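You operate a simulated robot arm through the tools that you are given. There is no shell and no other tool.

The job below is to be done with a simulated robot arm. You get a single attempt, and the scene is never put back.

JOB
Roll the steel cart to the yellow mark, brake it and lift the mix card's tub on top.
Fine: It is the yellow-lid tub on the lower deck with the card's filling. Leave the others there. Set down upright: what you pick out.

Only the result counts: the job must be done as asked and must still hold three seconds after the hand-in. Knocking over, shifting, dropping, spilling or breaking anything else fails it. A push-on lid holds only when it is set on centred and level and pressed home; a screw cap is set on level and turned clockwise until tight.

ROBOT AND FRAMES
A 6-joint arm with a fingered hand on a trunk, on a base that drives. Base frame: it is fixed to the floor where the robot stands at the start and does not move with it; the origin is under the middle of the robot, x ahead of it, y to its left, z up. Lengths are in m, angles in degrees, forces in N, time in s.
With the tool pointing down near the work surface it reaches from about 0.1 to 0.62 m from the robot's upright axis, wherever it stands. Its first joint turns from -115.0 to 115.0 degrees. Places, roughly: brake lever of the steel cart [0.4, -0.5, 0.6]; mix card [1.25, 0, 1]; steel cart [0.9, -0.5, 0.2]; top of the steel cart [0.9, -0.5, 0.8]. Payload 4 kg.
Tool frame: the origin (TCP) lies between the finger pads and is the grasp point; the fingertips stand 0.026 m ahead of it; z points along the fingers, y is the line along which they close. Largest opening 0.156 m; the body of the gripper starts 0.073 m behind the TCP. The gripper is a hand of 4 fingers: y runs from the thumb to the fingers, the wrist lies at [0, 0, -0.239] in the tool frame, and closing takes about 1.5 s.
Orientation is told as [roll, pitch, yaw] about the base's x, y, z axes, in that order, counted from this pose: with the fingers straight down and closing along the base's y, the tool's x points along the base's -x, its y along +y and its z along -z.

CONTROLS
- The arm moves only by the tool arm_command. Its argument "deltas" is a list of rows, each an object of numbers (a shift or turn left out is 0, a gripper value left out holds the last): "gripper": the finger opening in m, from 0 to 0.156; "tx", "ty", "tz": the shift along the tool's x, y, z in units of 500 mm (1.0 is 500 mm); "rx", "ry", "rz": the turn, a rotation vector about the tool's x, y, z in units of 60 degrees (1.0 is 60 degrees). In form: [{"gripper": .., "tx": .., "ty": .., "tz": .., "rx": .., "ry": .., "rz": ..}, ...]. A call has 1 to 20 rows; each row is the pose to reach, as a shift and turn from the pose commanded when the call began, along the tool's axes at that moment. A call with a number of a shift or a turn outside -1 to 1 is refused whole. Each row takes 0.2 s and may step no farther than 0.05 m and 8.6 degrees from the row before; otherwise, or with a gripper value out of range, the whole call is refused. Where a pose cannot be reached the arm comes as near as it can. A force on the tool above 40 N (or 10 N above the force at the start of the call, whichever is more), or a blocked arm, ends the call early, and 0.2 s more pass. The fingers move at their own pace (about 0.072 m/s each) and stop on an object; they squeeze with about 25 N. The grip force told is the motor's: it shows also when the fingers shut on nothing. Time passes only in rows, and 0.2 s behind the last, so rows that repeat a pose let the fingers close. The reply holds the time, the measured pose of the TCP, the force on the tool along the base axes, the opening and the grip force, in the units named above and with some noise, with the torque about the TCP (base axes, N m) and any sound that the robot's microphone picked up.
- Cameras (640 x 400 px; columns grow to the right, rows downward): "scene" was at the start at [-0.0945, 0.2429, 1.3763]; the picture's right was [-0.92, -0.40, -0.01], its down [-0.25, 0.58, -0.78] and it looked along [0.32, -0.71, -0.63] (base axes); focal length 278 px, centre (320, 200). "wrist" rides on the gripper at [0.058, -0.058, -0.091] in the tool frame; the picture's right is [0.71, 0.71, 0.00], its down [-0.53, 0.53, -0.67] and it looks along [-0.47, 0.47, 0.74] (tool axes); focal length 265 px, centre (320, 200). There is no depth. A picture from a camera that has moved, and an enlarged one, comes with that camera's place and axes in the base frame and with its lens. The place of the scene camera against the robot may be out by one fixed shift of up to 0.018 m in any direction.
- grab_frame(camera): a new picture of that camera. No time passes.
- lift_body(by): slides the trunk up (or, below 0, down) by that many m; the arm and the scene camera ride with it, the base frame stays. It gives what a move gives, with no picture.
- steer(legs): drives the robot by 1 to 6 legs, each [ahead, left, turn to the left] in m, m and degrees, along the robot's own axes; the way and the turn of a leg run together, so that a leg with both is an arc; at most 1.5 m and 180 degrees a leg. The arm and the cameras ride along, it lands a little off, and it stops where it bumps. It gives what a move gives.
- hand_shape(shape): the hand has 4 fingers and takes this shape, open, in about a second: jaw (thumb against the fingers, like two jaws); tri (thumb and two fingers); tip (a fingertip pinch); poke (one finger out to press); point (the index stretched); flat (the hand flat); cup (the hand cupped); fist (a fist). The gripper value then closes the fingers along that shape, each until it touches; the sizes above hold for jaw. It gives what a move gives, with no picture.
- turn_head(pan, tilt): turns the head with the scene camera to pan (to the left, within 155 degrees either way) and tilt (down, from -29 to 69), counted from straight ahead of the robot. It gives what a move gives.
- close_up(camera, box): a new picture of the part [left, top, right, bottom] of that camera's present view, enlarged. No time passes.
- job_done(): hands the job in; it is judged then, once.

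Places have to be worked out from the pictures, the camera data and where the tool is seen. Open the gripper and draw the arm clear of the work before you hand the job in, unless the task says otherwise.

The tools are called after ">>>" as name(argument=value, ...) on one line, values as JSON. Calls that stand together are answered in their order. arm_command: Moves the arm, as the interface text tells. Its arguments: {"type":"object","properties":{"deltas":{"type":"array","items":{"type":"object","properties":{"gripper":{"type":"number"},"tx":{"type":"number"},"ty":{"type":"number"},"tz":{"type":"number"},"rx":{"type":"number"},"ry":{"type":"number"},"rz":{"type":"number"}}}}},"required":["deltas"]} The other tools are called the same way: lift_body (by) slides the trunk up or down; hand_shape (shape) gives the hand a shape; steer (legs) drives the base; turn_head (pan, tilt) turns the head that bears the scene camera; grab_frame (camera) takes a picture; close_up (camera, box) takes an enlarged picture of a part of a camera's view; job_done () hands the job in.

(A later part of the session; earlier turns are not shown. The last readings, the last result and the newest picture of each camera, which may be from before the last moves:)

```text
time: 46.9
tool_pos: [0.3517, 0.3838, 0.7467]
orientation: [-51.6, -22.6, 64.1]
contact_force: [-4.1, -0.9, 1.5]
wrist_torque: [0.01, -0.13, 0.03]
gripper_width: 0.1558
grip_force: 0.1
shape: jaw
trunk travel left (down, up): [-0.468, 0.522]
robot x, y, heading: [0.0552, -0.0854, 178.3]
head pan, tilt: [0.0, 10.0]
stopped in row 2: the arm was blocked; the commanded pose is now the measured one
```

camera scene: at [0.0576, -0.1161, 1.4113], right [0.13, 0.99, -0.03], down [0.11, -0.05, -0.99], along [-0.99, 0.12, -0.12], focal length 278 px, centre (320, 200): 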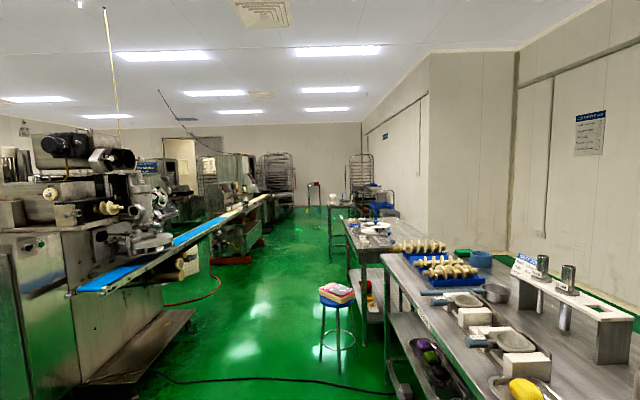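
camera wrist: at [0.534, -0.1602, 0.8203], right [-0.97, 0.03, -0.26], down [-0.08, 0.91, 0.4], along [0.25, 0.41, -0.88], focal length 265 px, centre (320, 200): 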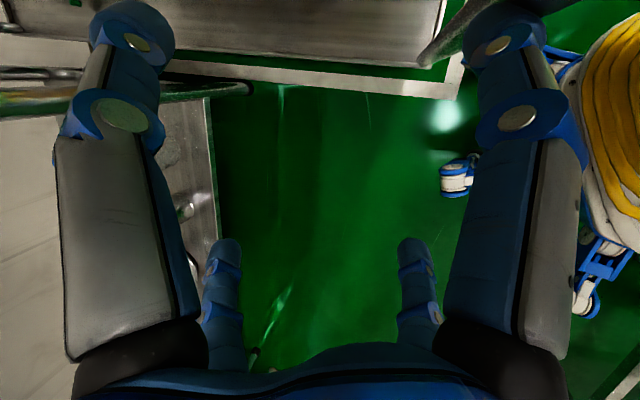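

The third call got one row further, so the arm answers a little. I'll keep going, now drawing the hand in toward the robot and slightly up, away from the table on the left.

>>> arm_command(deltas=[{"tx": 0.046, "tz": -0.084}, {"tx": 0.09, "tz": -0.165}, {"tx": 0.135, "tz": -0.25}])

>>> arm_command(deltas=[{"tx": 0.046, "tz": -0.084}, {"tx": 0.09, "tz": -0.165}, {"tx": 0.135, "tz": -0.25}])

>>> arm_command(deltas=[{"tx": 0.046, "tz": -0.084}, {"tx": 0.09, "tz": -0.165}, {"tx": 0.135, "tz": -0.25}])

>>> grab_frame(camera="wrist")

```text
time: 47.2
tool_pos: [0.3243, 0.1672, 0.8328]
orientation: [-55.8, -24.2, 56.5]
contact_force: [3.1, -5.1, -3.5]
wrist_torque: [0.1, -0.13, 0.34]
gripper_width: 0.156
grip_force: 0.1
shape: jaw
trunk travel left (down, up): [-0.468, 0.522]
robot x, y, heading: [0.0394, -0.0892, 176.1]
head pan, tilt: [0.0, 10.0]
stopped in row 1: the arm was blocked; the commanded pose is now the measured one
```

```text
time: 47.5
tool_pos: [0.121, 0.2089, 0.8131]
orientation: [-76.6, -31.3, 58.7]
contact_force: [1.9, -5.6, 6.9]
wrist_torque: [0.25, 0.5, 0.32]
gripper_width: 0.156
grip_force: 0.0
shape: jaw
trunk travel left (down, up): [-0.468, 0.522]
robot x, y, heading: [0.0602, -0.0947, 173.8]
head pan, tilt: [0.0, 10.0]
stopped in row 1: the arm was blocked; the commanded pose is now the measured one
```

```text
time: 47.9
tool_pos: [0.101, 0.1766, 0.8369]
orientation: [-79.8, -32.8, 48.9]
contact_force: [-2.1, -2.4, -2.4]
wrist_torque: [-0.09, -0.19, 0.39]
gripper_width: 0.1564
grip_force: 0.1
shape: jaw
trunk travel left (down, up): [-0.468, 0.522]
robot x, y, heading: [0.0616, -0.051, 164.5]
head pan, tilt: [0.0, 10.0]
stopped in row 1: the arm was blocked; the commanded pose is now the measured one
```

```text
taken
camera wrist: at [-0.0182, 0.1621, 0.8664], right [-0.24, -0.08, -0.97], down [-0.13, 0.99, -0.05], along [0.96, 0.12, -0.24], focal length 265 px, centre (320, 200)
```

wrist: 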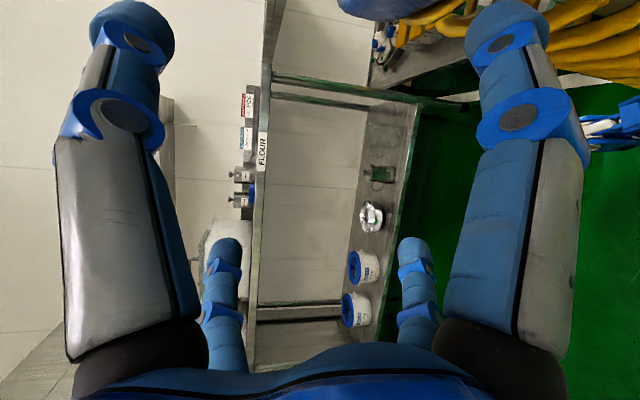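

The hand did come in, to about 0.23 m from the robot's axis. Now I check whether the swaying is smaller with the arm tucked.

>>> hand_shape(shape="jaw")

>>> hand_shape(shape="jaw")

>>> hand_shape(shape="jaw")

>>> hand_shape(shape="jaw")

>>> hand_shape(shape="jaw")

```text
time: 48.8
tool_pos: [0.104, 0.2249, 0.8186]
orientation: [-79.3, -32.2, 46.7]
contact_force: [23.8, -10.1, -4.5]
wrist_torque: [-0.01, 0.09, -0.57]
gripper_width: 0.1563
grip_force: 0.0
shape: jaw
trunk travel left (down, up): [-0.468, 0.522]
robot x, y, heading: [0.0538, -0.0453, 164.6]
head pan, tilt: [0.0, 10.0]
```

```text
time: 49.6
tool_pos: [0.1053, 0.2275, 0.8243]
orientation: [-77.8, -31.3, 47.7]
contact_force: [-11.9, 2.9, 0.2]
wrist_torque: [-0.03, -0.26, 0.66]
gripper_width: 0.1558
grip_force: 0.0
shape: jaw
trunk travel left (down, up): [-0.468, 0.522]
robot x, y, heading: [0.0511, -0.0385, 165.3]
head pan, tilt: [0.0, 10.0]
```

```text
time: 50.5
tool_pos: [0.0952, 0.182, 0.8384]
orientation: [-76.6, -34.0, 47.9]
contact_force: [6.3, -6.7, 3.1]
wrist_torque: [0.28, 0.47, 0.23]
gripper_width: 0.1561
grip_force: 0.0
shape: jaw
trunk travel left (down, up): [-0.468, 0.522]
robot x, y, heading: [0.0517, -0.051, 167.0]
head pan, tilt: [0.0, 10.0]
```

```text
time: 51.5
tool_pos: [0.098, 0.1991, 0.8307]
orientation: [-76.7, -33.1, 47.3]
contact_force: [-0.3, 1.0, -1.0]
wrist_torque: [0.01, 0.0, 0.0]
gripper_width: 0.156
grip_force: 0.2
shape: jaw
trunk travel left (down, up): [-0.468, 0.522]
robot x, y, heading: [0.0507, -0.0484, 166.4]
head pan, tilt: [0.0, 10.0]
```

```text
time: 52.4
tool_pos: [0.0992, 0.1989, 0.8316]
orientation: [-76.8, -33.1, 47.3]
contact_force: [0.4, 0.2, 0.2]
wrist_torque: [-0.01, -0.04, -0.01]
gripper_width: 0.1561
grip_force: 0.1
shape: jaw
trunk travel left (down, up): [-0.468, 0.522]
robot x, y, heading: [0.0481, -0.0461, 166.6]
head pan, tilt: [0.0, 10.0]
```

The swaying has died out completely: two readings in a row agree. Now I look around calmly to learn the real state of things before moving.

>>> grab_frame(camera="scene")

>>> grab_frame(camera="wrist")

>>> turn_head(pan=70, tilt=40)

>>> grab_frame(camera="scene")

```text
taken
camera scene: at [-0.0117, -0.1729, 1.4354], right [0.23, 0.97, 0.0], down [0.16, -0.04, -0.99], along [-0.96, 0.23, -0.17], focal length 278 px, centre (320, 200)
```

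scene: 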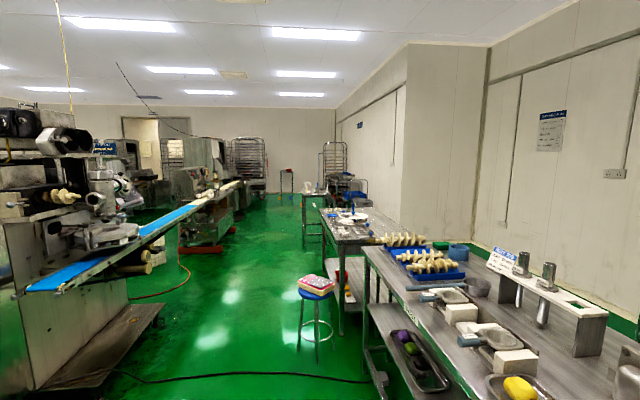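

```text
taken
camera wrist: at [-0.0187, 0.1829, 0.8645], right [-0.27, -0.05, -0.96], down [-0.13, 0.99, -0.01], along [0.95, 0.13, -0.27], focal length 265 px, centre (320, 200)
```

wrist: 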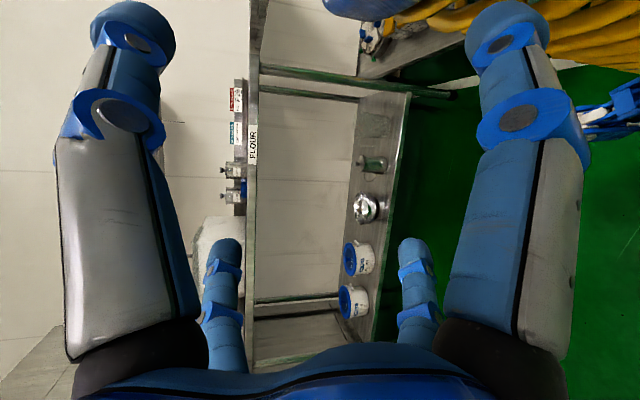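

```text
time: 53.8
tool_pos: [0.0998, 0.1987, 0.8313]
orientation: [-76.7, -33.2, 47.3]
contact_force: [0.8, -0.4, 0.4]
wrist_torque: [-0.01, -0.02, 0.01]
gripper_width: 0.1558
grip_force: 0.1
shape: jaw
trunk travel left (down, up): [-0.468, 0.522]
robot x, y, heading: [0.0485, -0.0473, 166.6]
head pan, tilt: [70.0, 40.0]
```

```text
taken
camera scene: at [0.0318, -0.2653, 1.3873], right [-0.84, 0.55, 0.01], down [0.35, 0.54, -0.77], along [-0.43, -0.64, -0.64], focal length 278 px, centre (320, 200)
```

scene: 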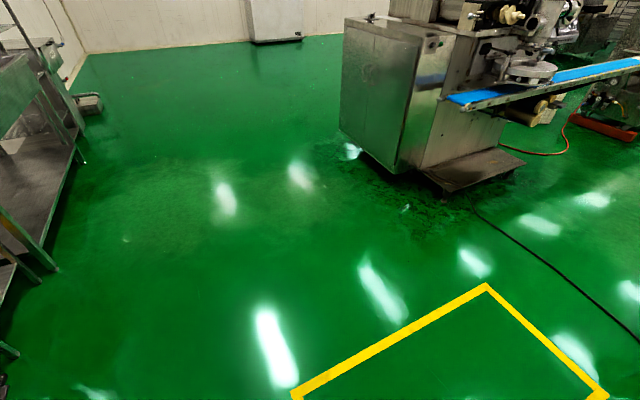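

The robot is level and still. The calm frame puts the yellow outline's corners near (-1.30,-0.50), (-1.21,0.10) and (-0.08,-0.64), so its centre is about (-0.64,-0.27). I'll test a short gentle drive over open floor.

>>> steer(legs=[[-0.02, 0.1, 0]])

>>> hand_shape(shape="jaw")

```text
time: 54.4
tool_pos: [0.0987, 0.1979, 0.8327]
orientation: [-76.9, -33.3, 46.9]
contact_force: [-0.2, 0.3, -0.1]
wrist_torque: [-0.01, -0.01, -0.02]
gripper_width: 0.1559
grip_force: 0.0
shape: jaw
trunk travel left (down, up): [-0.468, 0.522]
robot x, y, heading: [0.0509, -0.047, 166.8]
head pan, tilt: [70.0, 40.0]
stopped in leg 1: the robot was blocked; the commanded pose is now the measured one
```

```text
time: 55.3
tool_pos: [0.0978, 0.1985, 0.8315]
orientation: [-76.8, -33.3, 47.1]
contact_force: [-0.1, -0.4, -0.2]
wrist_torque: [0.02, -0.01, 0.02]
gripper_width: 0.1562
grip_force: 0.1
shape: jaw
trunk travel left (down, up): [-0.468, 0.522]
robot x, y, heading: [0.0477, -0.0506, 166.6]
head pan, tilt: [70.0, 40.0]
```

The drive is blocked although the robot is calm, so something really is holding the base. I'll look straight down on several sides of it.

>>> turn_head(pan=60, tilt=69)

>>> grab_frame(camera="scene")

>>> turn_head(pan=150, tilt=69)

>>> grab_frame(camera="scene")

>>> turn_head(pan=-40, tilt=69)

>>> grab_frame(camera="scene")

>>> turn_head(pan=-130, tilt=60)

>>> grab_frame(camera="scene")

```text
time: 56.2
tool_pos: [0.0982, 0.1981, 0.8323]
orientation: [-77.0, -33.2, 47.0]
contact_force: [-0.7, -0.8, 0.4]
wrist_torque: [-0.01, 0.01, -0.03]
gripper_width: 0.1561
grip_force: 0.0
shape: jaw
trunk travel left (down, up): [-0.468, 0.522]
robot x, y, heading: [0.0493, -0.0486, 166.6]
head pan, tilt: [60.0, 68.8]
```

```text
taken
camera scene: at [0.0362, -0.2357, 1.351], right [-0.73, 0.69, 0.0], down [0.64, 0.68, -0.36], along [-0.25, -0.26, -0.93], focal length 278 px, centre (320, 200)
```

scene: 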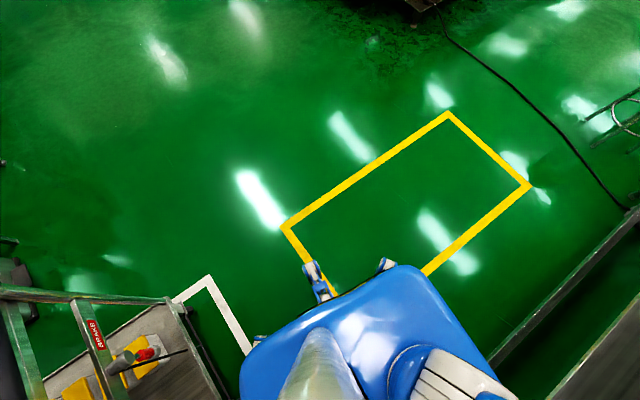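

```text
time: 57.9
tool_pos: [0.0978, 0.1978, 0.8313]
orientation: [-76.8, -33.2, 47.0]
contact_force: [-0.2, -1.4, 0.0]
wrist_torque: [0.01, 0.03, 0.05]
gripper_width: 0.156
grip_force: 0.0
shape: jaw
trunk travel left (down, up): [-0.468, 0.522]
robot x, y, heading: [0.0506, -0.0484, 166.6]
head pan, tilt: [150.0, 68.8]
```

```text
taken
camera scene: at [0.1153, -0.2333, 1.3506], right [-0.69, -0.73, 0.0], down [-0.68, 0.64, -0.36], along [0.26, -0.25, -0.93], focal length 278 px, centre (320, 200)
```

scene: 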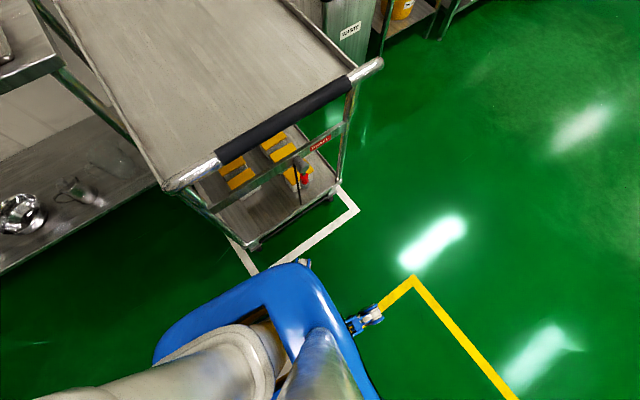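

```text
time: 60.7
tool_pos: [0.0982, 0.1976, 0.8315]
orientation: [-76.8, -33.3, 47.0]
contact_force: [0.9, 0.3, 0.6]
wrist_torque: [-0.01, 0.02, -0.01]
gripper_width: 0.1558
grip_force: 0.1
shape: jaw
trunk travel left (down, up): [-0.468, 0.522]
robot x, y, heading: [0.0484, -0.0504, 166.5]
head pan, tilt: [-40.0, 68.8]
```

```text
taken
camera scene: at [0.0411, -0.1501, 1.3511], right [0.8, 0.6, 0.0], down [0.56, -0.75, -0.37], along [-0.22, 0.29, -0.93], focal length 278 px, centre (320, 200)
```

scene: 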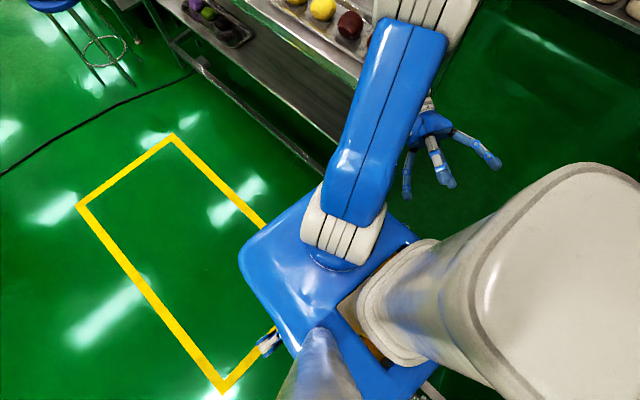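

```text
time: 62.4
tool_pos: [0.0984, 0.1976, 0.8317]
orientation: [-76.8, -33.4, 47.0]
contact_force: [0.6, 0.6, 0.0]
wrist_torque: [0.04, -0.04, 0.0]
gripper_width: 0.1562
grip_force: 0.1
shape: jaw
trunk travel left (down, up): [-0.468, 0.522]
robot x, y, heading: [0.0498, -0.045, 166.8]
head pan, tilt: [-130.0, 60.0]
```

```text
taken
camera scene: at [0.128, -0.155, 1.3601], right [0.6, -0.8, 0.0], down [-0.7, -0.52, -0.5], along [0.4, 0.3, -0.87], focal length 278 px, centre (320, 200)
```

scene: 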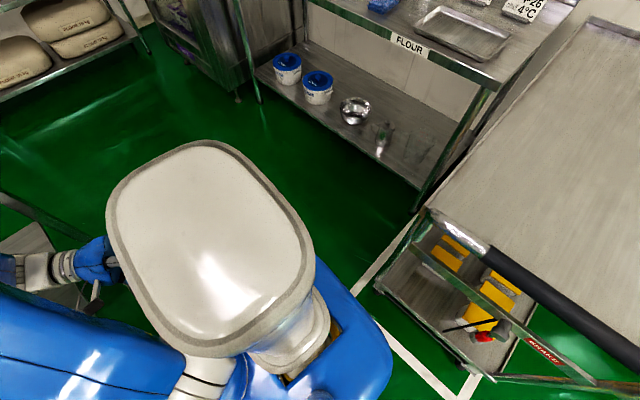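

The view shows the base clear on the cart side, but the robot's upper arm leans out over the table on the left. I'll try a longer drive straight away from that table, toward open floor.

>>> steer(legs=[[-0.05, 0.4, 0]])

>>> arm_command(deltas=[{"tz": 0}, {"tz": 0}])

>>> turn_head(pan=-75, tilt=40)

>>> grab_frame(camera="scene")

```text
time: 68.0
tool_pos: [0.0499, -0.2034, 0.8316]
orientation: [-77.1, -33.5, 46.9]
contact_force: [0.0, 0.4, 0.3]
wrist_torque: [-0.03, 0.01, -0.02]
gripper_width: 0.1561
grip_force: 0.0
shape: jaw
trunk travel left (down, up): [-0.468, 0.522]
robot x, y, heading: [0.0063, -0.4495, 166.7]
head pan, tilt: [-130.0, 60.0]
```

```text
time: 68.6
tool_pos: [0.0513, -0.2028, 0.8326]
orientation: [-77.1, -33.4, 46.8]
contact_force: [-0.3, 0.4, 0.1]
wrist_torque: [-0.05, -0.02, 0.0]
gripper_width: 0.156
grip_force: 0.1
shape: jaw
trunk travel left (down, up): [-0.468, 0.522]
robot x, y, heading: [0.0004, -0.4487, 166.4]
head pan, tilt: [-130.0, 60.0]
```

```text
time: 69.8
tool_pos: [0.0512, -0.2034, 0.8308]
orientation: [-77.2, -33.4, 46.9]
contact_force: [-0.5, -0.8, -0.4]
wrist_torque: [0.02, 0.01, -0.01]
gripper_width: 0.1557
grip_force: 0.0
shape: jaw
trunk travel left (down, up): [-0.468, 0.522]
robot x, y, heading: [0.0055, -0.449, 166.5]
head pan, tilt: [-75.0, 40.0]
```

```text
taken
camera scene: at [0.0205, -0.5109, 1.3873], right [1.0, 0.02, 0.0], down [0.01, -0.64, -0.77], along [-0.02, 0.77, -0.64], focal length 278 px, centre (320, 200)
```

scene: 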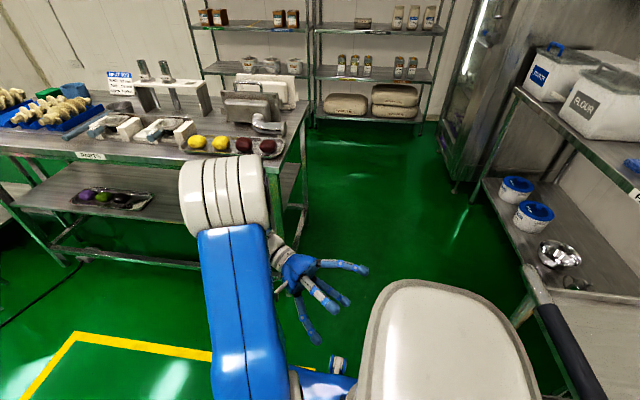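

The drive now works: the robot moved 0.4 m and stands still, and the table on the left is intact. I'll back off to about (-0.4,-0.6) and turn to face the cart.

>>> steer(legs=[[0.354, 0.239, 0]])

>>> steer(legs=[[0, 0, -60]])

```text
time: 74.9
tool_pos: [-0.3509, -0.3552, 0.8307]
orientation: [-77.2, -33.4, 47.5]
contact_force: [-0.3, 0.1, -0.2]
wrist_torque: [-0.02, -0.03, -0.02]
gripper_width: 0.1559
grip_force: 0.1
shape: jaw
trunk travel left (down, up): [-0.468, 0.522]
robot x, y, heading: [-0.3991, -0.6063, 167.1]
head pan, tilt: [-75.0, 40.0]
```

```text
time: 82.0
tool_pos: [-0.1593, -0.5158, 0.8324]
orientation: [-77.1, -33.4, -11.5]
contact_force: [0.7, -0.5, -0.1]
wrist_torque: [-0.02, 0.0, 0.02]
gripper_width: 0.1564
grip_force: 0.0
shape: jaw
trunk travel left (down, up): [-0.468, 0.522]
robot x, y, heading: [-0.4014, -0.6058, 107.8]
head pan, tilt: [-75.0, 40.0]
```

Both moves went cleanly. I'll finish the turn to face the cart and look at it.

>>> steer(legs=[[0, 0, -107]])

>>> turn_head(pan=0, tilt=35)

>>> grab_frame(camera="scene")

>>> close_up(camera="scene", box=[220, 100, 460, 250])

```text
time: 94.1
tool_pos: [-0.3779, -0.8564, 0.8316]
orientation: [-77.0, -33.4, -117.6]
contact_force: [-0.4, 0.3, 0.3]
wrist_torque: [-0.02, -0.01, 0.0]
gripper_width: 0.1558
grip_force: 0.1
shape: jaw
trunk travel left (down, up): [-0.468, 0.522]
robot x, y, heading: [-0.4006, -0.6048, 1.8]
head pan, tilt: [-75.0, 40.0]
```

```text
time: 95.5
tool_pos: [-0.3772, -0.8554, 0.8318]
orientation: [-77.2, -33.4, -117.8]
contact_force: [-0.7, 0.7, -0.6]
wrist_torque: [0.02, -0.01, 0.02]
gripper_width: 0.156
grip_force: 0.1
shape: jaw
trunk travel left (down, up): [-0.468, 0.522]
robot x, y, heading: [-0.3965, -0.6025, 1.7]
head pan, tilt: [0.0, 35.0]
```

```text
taken
camera scene: at [-0.3774, -0.4372, 1.3949], right [0.03, -1.0, 0.0], down [-0.57, -0.02, -0.82], along [0.82, 0.02, -0.57], focal length 278 px, centre (320, 200)
```

scene: 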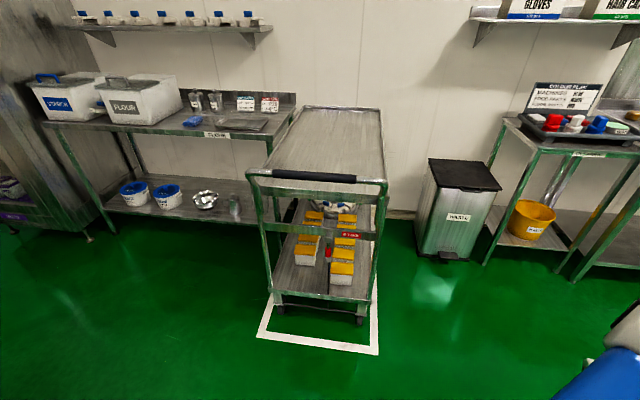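

```text
2.67 times, centred on (340, 175) of scene
camera zoom: at [-0.3774, -0.4372, 1.3949], right [0.03, -1.0, 0.0], down [-0.57, -0.02, -0.82], along [0.82, 0.02, -0.57], focal length 742 px, centre (267, 267)
```

zoom: 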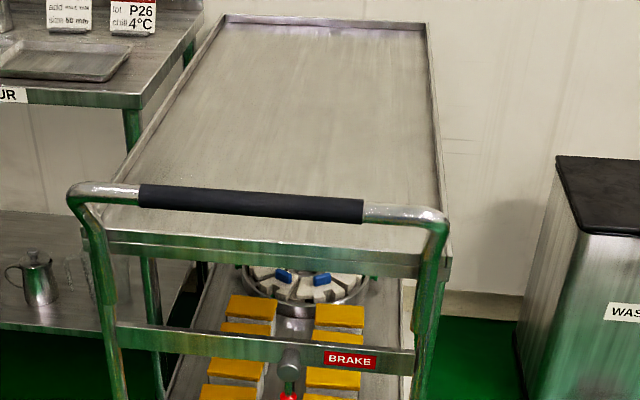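

Now there's a clear view: the cart still stands in the white outline, at a heading of about -6°. The yellow mark lies straight behind it along its own axis, about 1.6 m away. I'll read the labels on the tubs on the lower deck.

>>> close_up(camera="scene", box=[270, 190, 390, 265])

>>> close_up(camera="scene", box=[270, 230, 390, 305])

>>> close_up(camera="scene", box=[100, 60, 300, 185])

>>> close_up(camera="scene", box=[500, 70, 640, 160])

```text
5.33 times, centred on (330, 228) of scene
camera zoom: at [-0.3774, -0.4372, 1.3949], right [0.03, -1.0, 0.0], down [-0.57, -0.02, -0.82], along [0.82, 0.02, -0.57], focal length 1485 px, centre (267, 53)
```

zoom: 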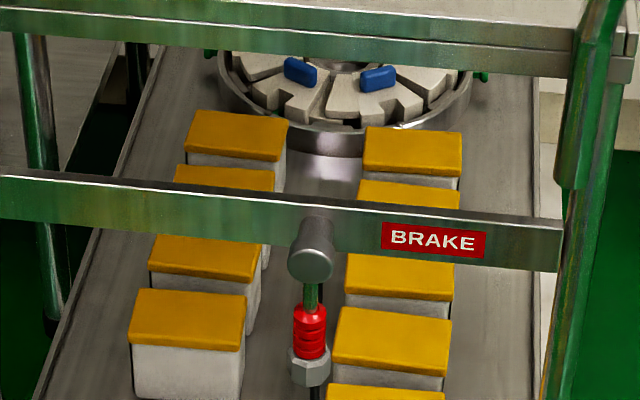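

```text
5.33 times, centred on (330, 268) of scene
camera zoom: at [-0.3774, -0.4372, 1.3949], right [0.03, -1.0, 0.0], down [-0.57, -0.02, -0.82], along [0.82, 0.02, -0.57], focal length 1485 px, centre (267, -160)
```

zoom: 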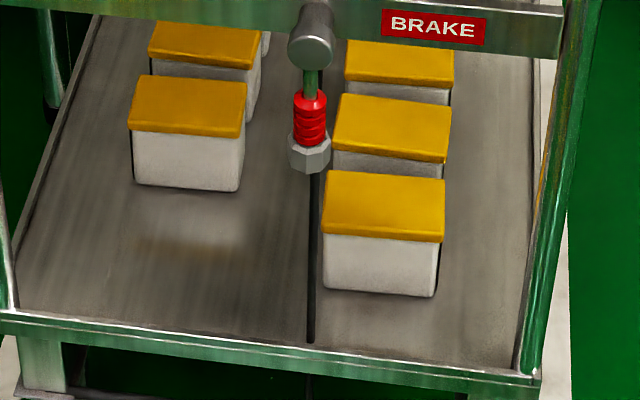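

```text
3.20 times, centred on (200, 122) of scene
camera zoom: at [-0.3774, -0.4372, 1.3949], right [0.03, -1.0, 0.0], down [-0.57, -0.02, -0.82], along [0.82, 0.02, -0.57], focal length 891 px, centre (704, 448)
```

zoom: 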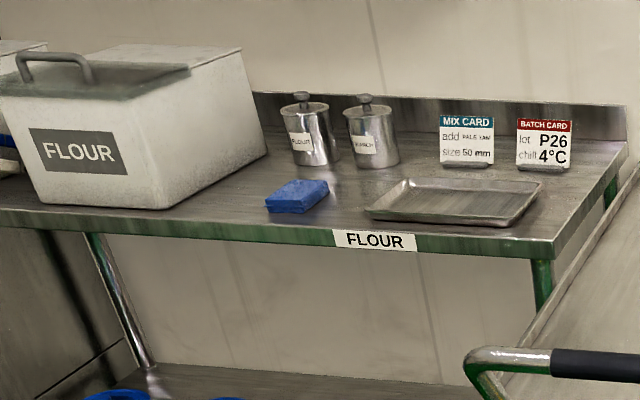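

```text
4.44 times, centred on (570, 115) of scene
camera zoom: at [-0.3774, -0.4372, 1.3949], right [0.03, -1.0, 0.0], down [-0.57, -0.02, -0.82], along [0.82, 0.02, -0.57], focal length 1237 px, centre (-791, 578)
```

zoom: 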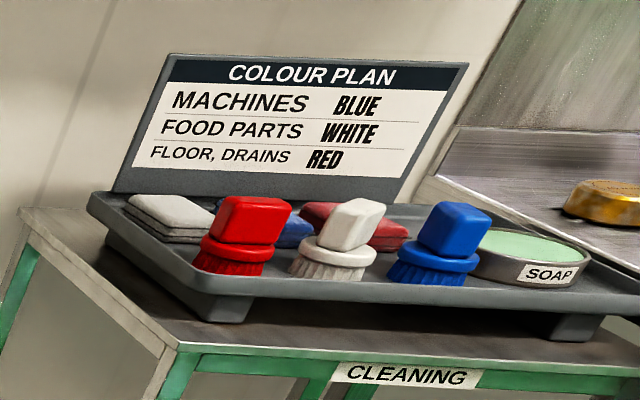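

The tubs show no writing on this side, so I'll read their other faces later. First I bring the hand gently to fingers-down, turning it about its wrist beside the robot, in small steps.

>>> arm_command(deltas=[{"rx": -0.069, "ry": 0.0467, "tx": 0.0233, "ty": 0.0345, "tz": -0.0018}, {"rx": -0.138, "ry": 0.0933, "tx": 0.0465, "ty": 0.0687, "tz": -0.0073}, {"rx": -0.207, "ry": 0.14, "tx": 0.0693, "ty": 0.1024, "tz": -0.0163}, {"rx": -0.276, "ry": 0.1867, "tx": 0.0916, "ty": 0.1354, "tz": -0.0288}, {"rx": -0.276, "ry": 0.1867, "tx": 0.0916, "ty": 0.1354, "tz": -0.0288}])

>>> grab_frame(camera="wrist")

```text
time: 96.7
tool_pos: [-0.3511, -0.8662, 0.7534]
orientation: [-54.3, -28.7, -129.6]
contact_force: [-0.5, -0.3, -0.4]
wrist_torque: [0.02, -0.01, 0.0]
gripper_width: 0.1563
grip_force: 0.1
shape: jaw
trunk travel left (down, up): [-0.468, 0.522]
robot x, y, heading: [-0.3938, -0.6045, 1.4]
head pan, tilt: [0.0, 35.0]
```

```text
taken
camera wrist: at [-0.2571, -0.8166, 0.8141], right [0.54, 0.0, -0.84], down [0.35, -0.91, 0.22], along [-0.77, -0.41, -0.49], focal length 265 px, centre (320, 200)
```

wrist: 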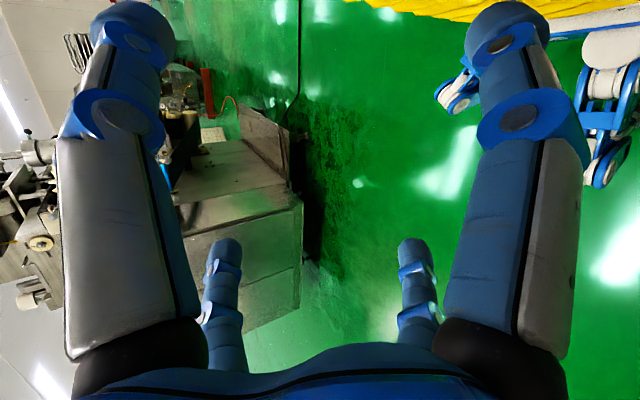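

The arm follows cleanly now. I continue the same turn to bring the fingers straight down.

>>> arm_command(deltas=[{"rx": -0.069, "ry": 0.0467, "tx": 0.0233, "ty": 0.0345, "tz": -0.0018}, {"rx": -0.138, "ry": 0.0933, "tx": 0.0465, "ty": 0.0687, "tz": -0.0073}, {"rx": -0.207, "ry": 0.14, "tx": 0.0693, "ty": 0.1024, "tz": -0.0163}, {"rx": -0.276, "ry": 0.1867, "tx": 0.0916, "ty": 0.1354, "tz": -0.0288}, {"rx": -0.345, "ry": 0.2333, "tx": 0.1131, "ty": 0.1673, "tz": -0.0448}, {"rx": -0.414, "ry": 0.28, "tx": 0.1339, "ty": 0.1979, "tz": -0.064}, {"rx": -0.483, "ry": 0.3267, "tx": 0.1535, "ty": 0.227, "tz": -0.0864}, {"rx": -0.552, "ry": 0.3733, "tx": 0.1721, "ty": 0.2544, "tz": -0.1118}, {"rx": -0.621, "ry": 0.42, "tx": 0.1893, "ty": 0.2799, "tz": -0.14}, {"rx": -0.69, "ry": 0.4667, "tx": 0.2051, "ty": 0.3032, "tz": -0.1707}, {"rx": -0.759, "ry": 0.5133, "tx": 0.2193, "ty": 0.3242, "tz": -0.2038}, {"rx": -0.814, "ry": 0.55, "tx": 0.2295, "ty": 0.3393, "tz": -0.2318}, {"rx": -0.814, "ry": 0.55, "tx": 0.2295, "ty": 0.3393, "tz": -0.2318}])

```text
time: 99.5
tool_pos: [-0.1579, -0.9401, 0.6367]
orientation: [-0.3, -0.2, -144.6]
contact_force: [-0.3, -0.9, -0.7]
wrist_torque: [0.0, 0.02, -0.02]
gripper_width: 0.1557
grip_force: 0.0
shape: jaw
trunk travel left (down, up): [-0.468, 0.522]
robot x, y, heading: [-0.3969, -0.6025, 1.6]
head pan, tilt: [0.0, 35.0]
```

The hand now points straight down. Next I raise it to above handle height (about z 1.06), still beside the robot.

>>> arm_command(deltas=[{"tz": -0.06}, {"tz": -0.12}, {"tz": -0.18}, {"tz": -0.24}, {"tz": -0.3}, {"tz": -0.36}, {"tz": -0.42}, {"tz": -0.48}, {"tz": -0.54}, {"tz": -0.6}, {"tz": -0.66}, {"tz": -0.72}, {"tz": -0.78}, {"tz": -0.84}, {"tz": -0.84}])

```text
time: 102.7
tool_pos: [-0.1534, -0.9389, 1.0573]
orientation: [-0.3, -0.2, -144.5]
contact_force: [-0.2, 0.6, 0.5]
wrist_torque: [0.03, 0.01, -0.02]
gripper_width: 0.156
grip_force: 0.0
shape: jaw
trunk travel left (down, up): [-0.468, 0.522]
robot x, y, heading: [-0.3985, -0.6026, 1.7]
head pan, tilt: [0.0, 35.0]
```

The arm reaches that height well. Now I swing the hand around to the front of the robot in two stages, still well short of the cart, turning it so the fingers will close across the handle bar.

>>> arm_command(deltas=[{"tx": 0.0634, "ty": -0.048, "rz": -0.0506}, {"tx": 0.1268, "ty": -0.096, "rz": -0.1012}, {"tx": 0.1901, "ty": -0.144, "rz": -0.1519}, {"tx": 0.2535, "ty": -0.192, "rz": -0.2025}, {"tx": 0.3169, "ty": -0.24, "rz": -0.2531}, {"tx": 0.3803, "ty": -0.288, "rz": -0.3037}, {"tx": 0.4436, "ty": -0.336, "rz": -0.3544}, {"tx": 0.507, "ty": -0.384, "rz": -0.405}, {"tx": 0.507, "ty": -0.384, "rz": -0.405}])

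>>> arm_command(deltas=[{"tx": 0.0776, "ty": -0.0177, "rz": -0.0506}, {"tx": 0.1551, "ty": -0.0353, "rz": -0.1012}, {"tx": 0.2327, "ty": -0.053, "rz": -0.1519}, {"tx": 0.3103, "ty": -0.0707, "rz": -0.2025}, {"tx": 0.3878, "ty": -0.0883, "rz": -0.2531}, {"tx": 0.4654, "ty": -0.106, "rz": -0.3037}, {"tx": 0.5429, "ty": -0.1236, "rz": -0.3544}, {"tx": 0.6205, "ty": -0.1413, "rz": -0.405}, {"tx": 0.6205, "ty": -0.1413, "rz": -0.405}])

>>> grab_frame(camera="wrist")

>>> grab_frame(camera="scene")

```text
time: 104.7
tool_pos: [-0.0569, -0.6341, 1.054]
orientation: [-0.6, -0.2, -120.1]
contact_force: [-0.7, -1.1, -0.4]
wrist_torque: [0.01, 0.01, -0.01]
gripper_width: 0.1558
grip_force: 0.1
shape: jaw
out of reach, approached as far as the arm can: row 6, 7, 8, 9
trunk travel left (down, up): [-0.468, 0.522]
robot x, y, heading: [-0.3941, -0.6015, 1.8]
head pan, tilt: [0.0, 35.0]
```

```text
time: 106.7
tool_pos: [0.0361, -0.3303, 1.0576]
orientation: [-0.3, 0.0, -96.0]
contact_force: [0.9, 0.4, 0.1]
wrist_torque: [0.02, -0.02, 0.02]
gripper_width: 0.1558
grip_force: 0.0
shape: jaw
trunk travel left (down, up): [-0.468, 0.522]
robot x, y, heading: [-0.394, -0.6061, 1.6]
head pan, tilt: [0.0, 35.0]
```

```text
taken
camera wrist: at [-0.0153, -0.267, 1.1497], right [0.78, 0.63, 0.0], down [0.47, -0.58, 0.66], along [0.42, -0.52, -0.75], focal length 265 px, centre (320, 200)
```

wrist: 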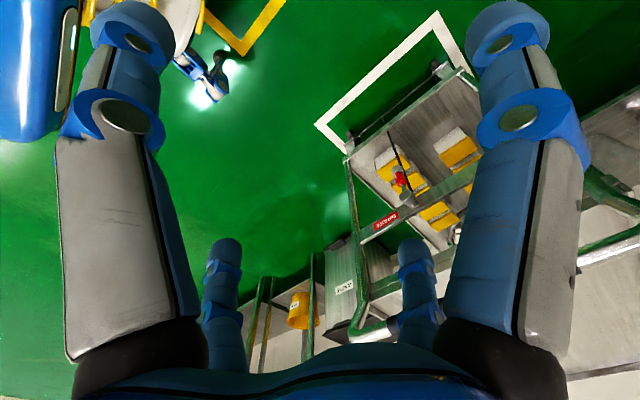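

```text
taken
camera scene: at [-0.378, -0.4376, 1.395], right [0.03, -1.0, 0.0], down [-0.57, -0.02, -0.82], along [0.82, 0.02, -0.57], focal length 278 px, centre (320, 200)
```

scene: 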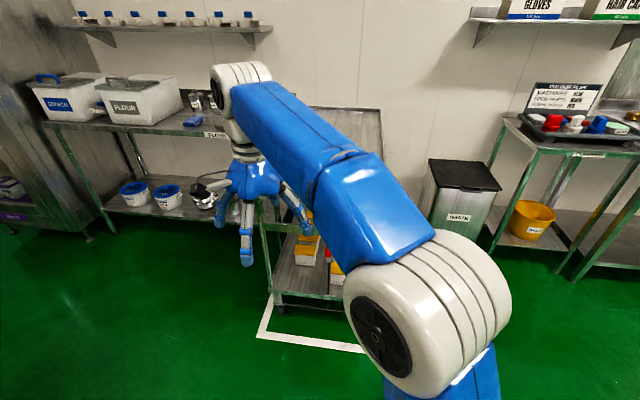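

The hand is in front, fingers down and closing along the cart's axis. I raise it a little and drive ahead so that it comes over the handle bar, which I judge to be near (0.38,-0.41,0.96).

>>> arm_command(deltas=[{"tz": -0.06}, {"tz": -0.1}, {"tz": -0.1}])

>>> steer(legs=[[0.25, -0.11, 0]])

>>> grab_frame(camera="scene")

>>> grab_frame(camera="wrist")

```text
time: 107.5
tool_pos: [0.0386, -0.3318, 1.1096]
orientation: [-0.3, 0.1, -96.0]
contact_force: [0.3, 0.1, -1.0]
wrist_torque: [0.01, 0.02, -0.05]
gripper_width: 0.156
grip_force: 0.0
shape: jaw
trunk travel left (down, up): [-0.468, 0.522]
robot x, y, heading: [-0.396, -0.6074, 1.5]
head pan, tilt: [0.0, 35.0]
```

```text
time: 111.3
tool_pos: [0.2892, -0.4304, 1.1088]
orientation: [-0.4, 0.1, -95.7]
contact_force: [0.1, -0.2, 0.3]
wrist_torque: [0.01, 0.0, -0.01]
gripper_width: 0.1558
grip_force: 0.0
shape: jaw
trunk travel left (down, up): [-0.468, 0.522]
robot x, y, heading: [-0.1397, -0.7061, 1.8]
head pan, tilt: [0.0, 35.0]
```

```text
taken
camera scene: at [-0.1245, -0.5384, 1.3949], right [0.03, -1.0, 0.0], down [-0.57, -0.02, -0.82], along [0.82, 0.03, -0.57], focal length 278 px, centre (320, 200)
```

scene: 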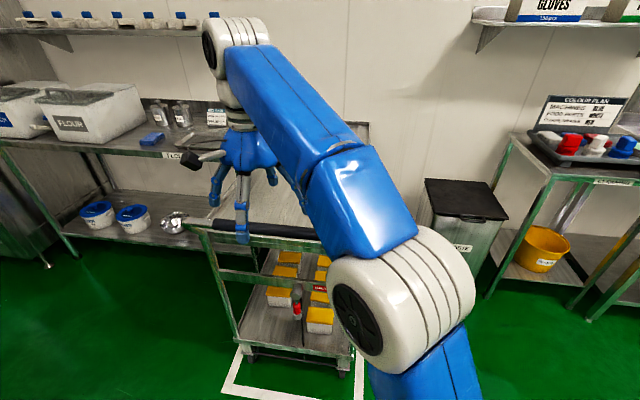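

```text
taken
camera wrist: at [0.2371, -0.3678, 1.2006], right [0.77, 0.63, 0.0], down [0.47, -0.58, 0.66], along [0.42, -0.52, -0.75], focal length 265 px, centre (320, 200)
```

wrist: 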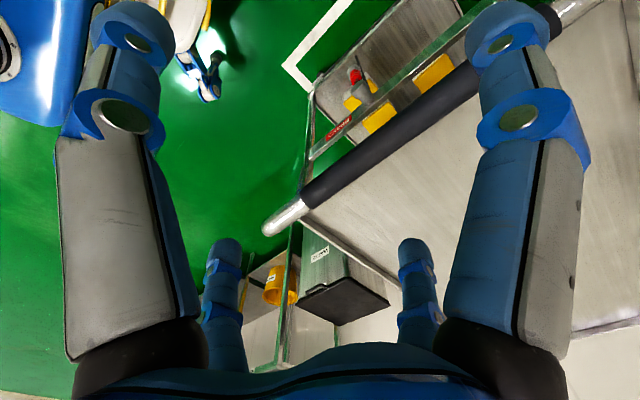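

The wrist view shows the bar: at y=-0.43 it lies near x=0.367, z=0.957, which agrees with the scene camera. I drive 8 cm further ahead to put the open hand over it.

>>> steer(legs=[[0.08, 0.008, 0]])

>>> grab_frame(camera="wrist")

>>> grab_frame(camera="scene")

```text
time: 113.0
tool_pos: [0.3687, -0.4209, 1.1084]
orientation: [-0.5, 0.1, -95.8]
contact_force: [0.0, 0.5, 0.7]
wrist_torque: [-0.01, 0.05, 0.02]
gripper_width: 0.1559
grip_force: 0.0
shape: jaw
trunk travel left (down, up): [-0.468, 0.522]
robot x, y, heading: [-0.0614, -0.6937, 1.8]
head pan, tilt: [0.0, 35.0]
```

```text
taken
camera wrist: at [0.317, -0.3577, 1.2005], right [0.77, 0.63, 0.0], down [0.48, -0.58, 0.66], along [0.42, -0.52, -0.75], focal length 265 px, centre (320, 200)
```

wrist: 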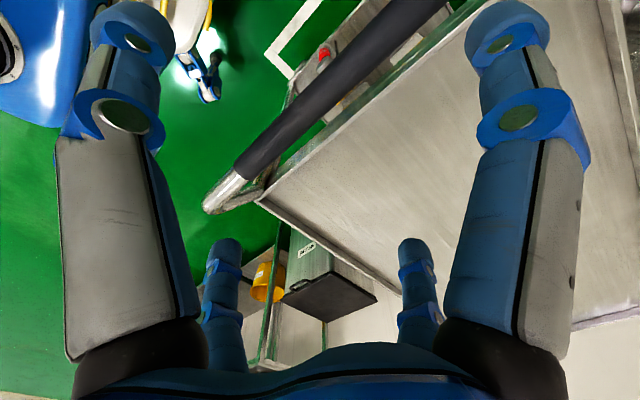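

```text
taken
camera scene: at [-0.0407, -0.528, 1.395], right [0.03, -1.0, 0.0], down [-0.57, -0.02, -0.82], along [0.82, 0.03, -0.57], focal length 278 px, centre (320, 200)
```

scene: 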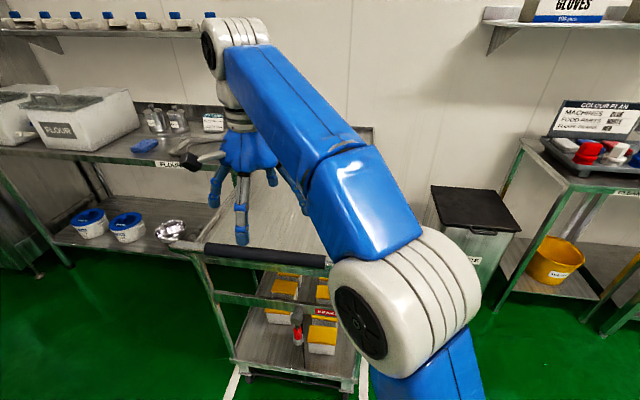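

The bar runs under the hand at x≈0.373, centred between thumb and fingers. I narrow the hand to 0.10 m and lower it over the bar.

>>> arm_command(deltas=[{"gripper": 0.1, "tz": 0.04}, {"gripper": 0.1, "tz": 0.08}, {"gripper": 0.1, "tz": 0.12}, {"gripper": 0.1, "tz": 0.16}, {"gripper": 0.1, "tz": 0.2}, {"gripper": 0.1, "tz": 0.24}, {"gripper": 0.1, "tz": 0.28}, {"gripper": 0.1, "tz": 0.31}, {"gripper": 0.1, "tz": 0.31}])

>>> grab_frame(camera="wrist")

>>> close_up(camera="scene", box=[160, 170, 360, 295])

```text
time: 114.4
tool_pos: [0.3698, -0.4184, 0.9993]
orientation: [0.9, 1.0, -95.6]
contact_force: [-3.0, -0.4, 30.2]
wrist_torque: [-1.41, 0.22, -0.12]
gripper_width: 0.1
grip_force: 0.0
shape: jaw
trunk travel left (down, up): [-0.468, 0.522]
robot x, y, heading: [-0.0638, -0.6934, 1.9]
head pan, tilt: [0.0, 35.0]
stopped in row 7: the force on the tool passed its limit at 51 N (the readings are from after the stop); the commanded pose is now the measured one
```

```text
taken
camera wrist: at [0.3155, -0.3568, 1.0912], right [0.77, 0.63, 0.02], down [0.46, -0.59, 0.67], along [0.44, -0.51, -0.74], focal length 265 px, centre (320, 200)
```

wrist: 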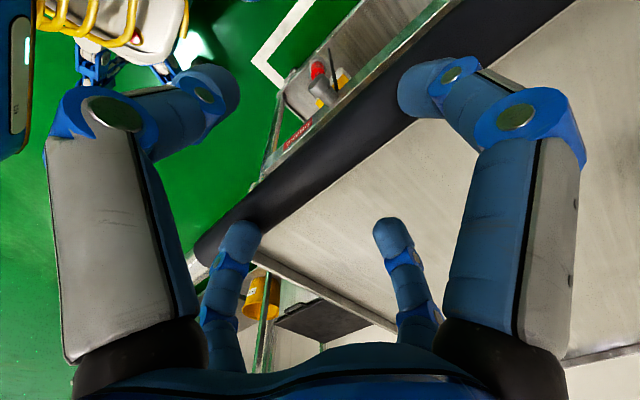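

```text
3.20 times, centred on (260, 232) of scene
camera zoom: at [-0.0422, -0.5274, 1.3954], right [0.03, -1.0, 0.0], down [-0.57, -0.02, -0.82], along [0.82, 0.03, -0.57], focal length 891 px, centre (512, 96)
```

zoom: 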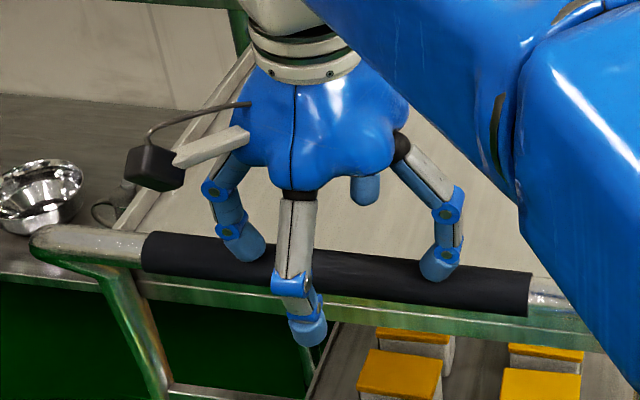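

The contact came from the fingers: this hand's four fingers stand around in a cross, and two of them landed on the bar (top at about z=0.973). I'll rise, open, and turn the hand 45° so two fingers go down on each side of the bar.

>>> arm_command(deltas=[{"gripper": 0.156, "tz": -0.05}, {"tz": -0.1}, {"tz": -0.14}, {"tz": -0.14, "rz": -0.125}, {"tz": -0.14, "rz": -0.25}, {"tz": -0.14, "rz": -0.375}, {"tz": -0.14, "rz": -0.5}, {"tz": -0.14, "rz": -0.625}, {"tz": -0.14, "rz": -0.75}, {"tz": -0.14, "rz": -0.75}])

>>> grab_frame(camera="wrist")

>>> close_up(camera="scene", box=[160, 150, 360, 275])

```text
time: 116.6
tool_pos: [0.3689, -0.4196, 1.0662]
orientation: [0.9, 0.2, -50.7]
contact_force: [0.8, 0.2, 0.2]
wrist_torque: [0.02, -0.01, 0.02]
gripper_width: 0.1557
grip_force: 0.0
shape: jaw
trunk travel left (down, up): [-0.468, 0.522]
robot x, y, heading: [-0.0621, -0.6982, 1.7]
head pan, tilt: [0.0, 35.0]
```

```text
taken
camera wrist: at [0.285, -0.4129, 1.1563], right [0.1, 1.0, 0.01], down [0.73, -0.08, 0.67], along [0.67, -0.06, -0.74], focal length 265 px, centre (320, 200)
```

wrist: 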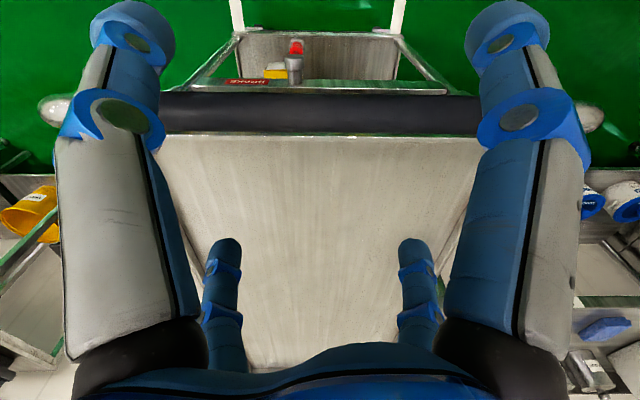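

```text
3.20 times, centred on (260, 212) of scene
camera zoom: at [-0.0421, -0.5276, 1.3949], right [0.03, -1.0, 0.0], down [-0.57, -0.02, -0.82], along [0.82, 0.03, -0.57], focal length 891 px, centre (512, 160)
```

zoom: 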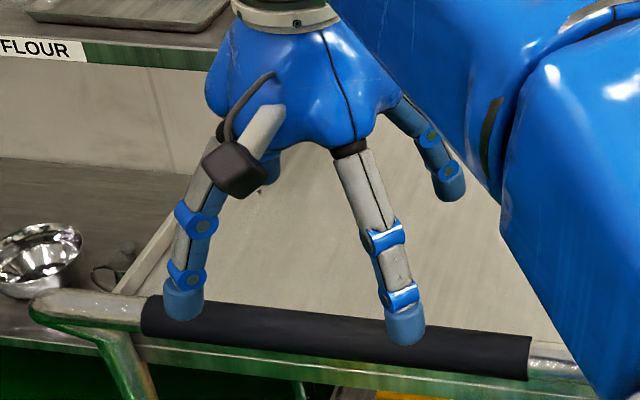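

Now two fingers stand on each side of the bar. I lower the hand until the bar lies between them, and then close.

>>> arm_command(deltas=[{"tz": 0.04}, {"tz": 0.08}, {"tz": 0.12}, {"tz": 0.16}, {"tz": 0.2}, {"tz": 0.24}, {"tz": 0.24}])

>>> grab_frame(camera="wrist")

```text
time: 118.2
tool_pos: [0.3712, -0.419, 0.9456]
orientation: [0.9, 0.2, -50.7]
contact_force: [0.9, 0.0, -0.5]
wrist_torque: [-0.02, -0.01, -0.01]
gripper_width: 0.1558
grip_force: 0.0
shape: jaw
trunk travel left (down, up): [-0.468, 0.522]
robot x, y, heading: [-0.0632, -0.6951, 1.7]
head pan, tilt: [0.0, 35.0]
```

```text
taken
camera wrist: at [0.2876, -0.4122, 1.036], right [0.1, 0.99, 0.01], down [0.73, -0.08, 0.68], along [0.67, -0.06, -0.74], focal length 265 px, centre (320, 200)
```

wrist: 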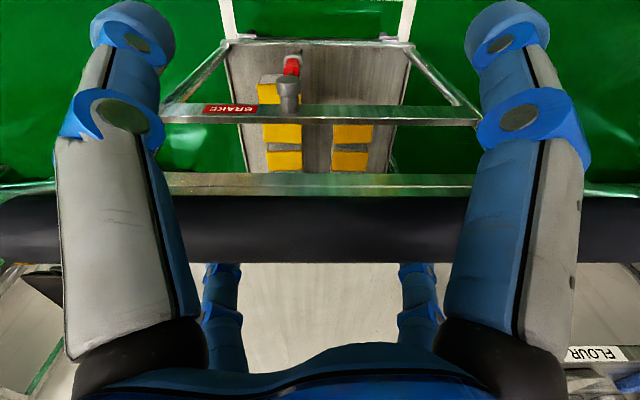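

The bar lies between the finger pairs. I close the hand on it.

>>> arm_command(deltas=[{"gripper": 0.02}, {"gripper": 0.02}, {"gripper": 0.02}, {"gripper": 0.02}, {"gripper": 0.02}, {"gripper": 0.02}, {"gripper": 0.02}, {"gripper": 0.02}, {"gripper": 0.02}])

>>> grab_frame(camera="wrist")

>>> grab_frame(camera="scene")

```text
time: 120.2
tool_pos: [0.3704, -0.4176, 0.945]
orientation: [0.9, 0.1, -50.7]
contact_force: [0.2, 0.9, -0.5]
wrist_torque: [-0.04, -0.01, 0.01]
gripper_width: 0.0204
grip_force: 0.0
shape: jaw
trunk travel left (down, up): [-0.468, 0.522]
robot x, y, heading: [-0.0641, -0.6947, 1.6]
head pan, tilt: [0.0, 35.0]
```

```text
taken
camera wrist: at [0.2876, -0.4122, 1.0362], right [0.1, 0.99, 0.01], down [0.73, -0.08, 0.67], along [0.67, -0.06, -0.74], focal length 265 px, centre (320, 200)
```

wrist: 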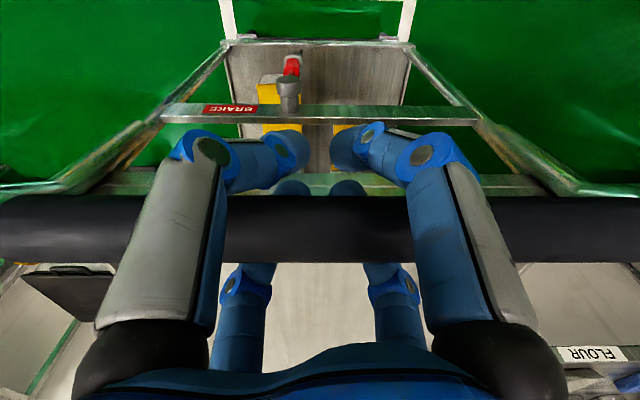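

```text
taken
camera scene: at [-0.0422, -0.5276, 1.3949], right [0.03, -1.0, 0.0], down [-0.57, -0.02, -0.82], along [0.82, 0.03, -0.57], focal length 278 px, centre (320, 200)
```

scene: 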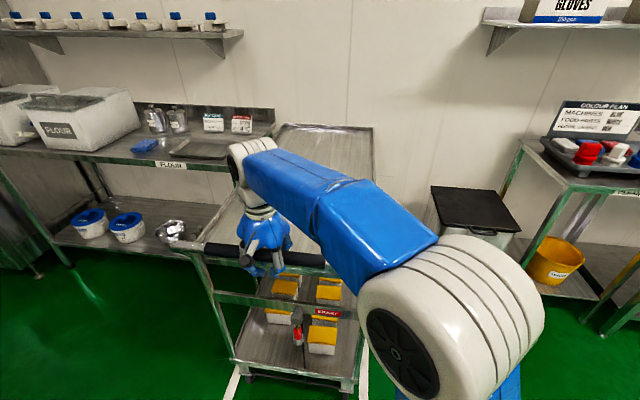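

The fingers have closed round the bar as a cage, with grip force 0, so the bar is held loosely. I try a first short pull of 0.1 m along the cart's axis.

>>> steer(legs=[[-0.099, 0.0148, 0]])

>>> grab_frame(camera="wrist")

>>> grab_frame(camera="scene")

```text
time: 121.4
tool_pos: [0.3553, -0.4174, 0.9454]
orientation: [2.3, -0.8, -51.2]
contact_force: [29.6, -0.5, -8.1]
wrist_torque: [0.02, 0.66, 0.07]
gripper_width: 0.0221
grip_force: 0.1
shape: jaw
trunk travel left (down, up): [-0.468, 0.522]
robot x, y, heading: [-0.086, -0.6927, 1.8]
head pan, tilt: [0.0, 35.0]
stopped in leg 1: the force on the tool passed its limit at 46 N (the readings are from after the stop); the commanded pose is now the measured one
```

```text
taken
camera wrist: at [0.2701, -0.4111, 1.0335], right [0.11, 0.99, 0.02], down [0.71, -0.09, 0.7], along [0.69, -0.06, -0.72], focal length 265 px, centre (320, 200)
```

wrist: 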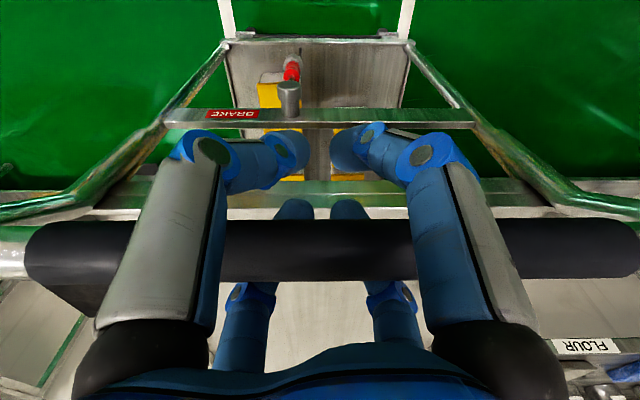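

```text
taken
camera scene: at [-0.0634, -0.5242, 1.3948], right [0.03, -1.0, 0.0], down [-0.58, -0.02, -0.82], along [0.82, 0.03, -0.58], focal length 278 px, centre (320, 200)
```

scene: 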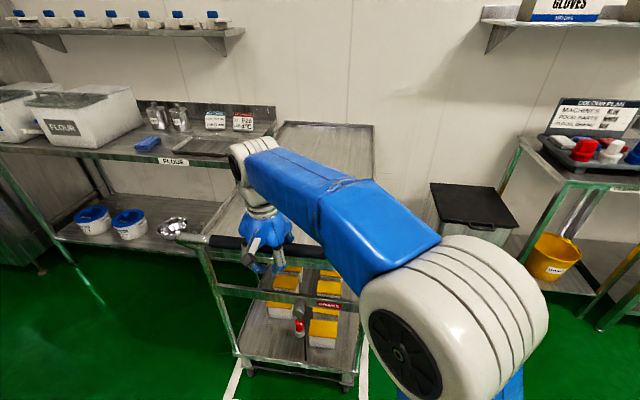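

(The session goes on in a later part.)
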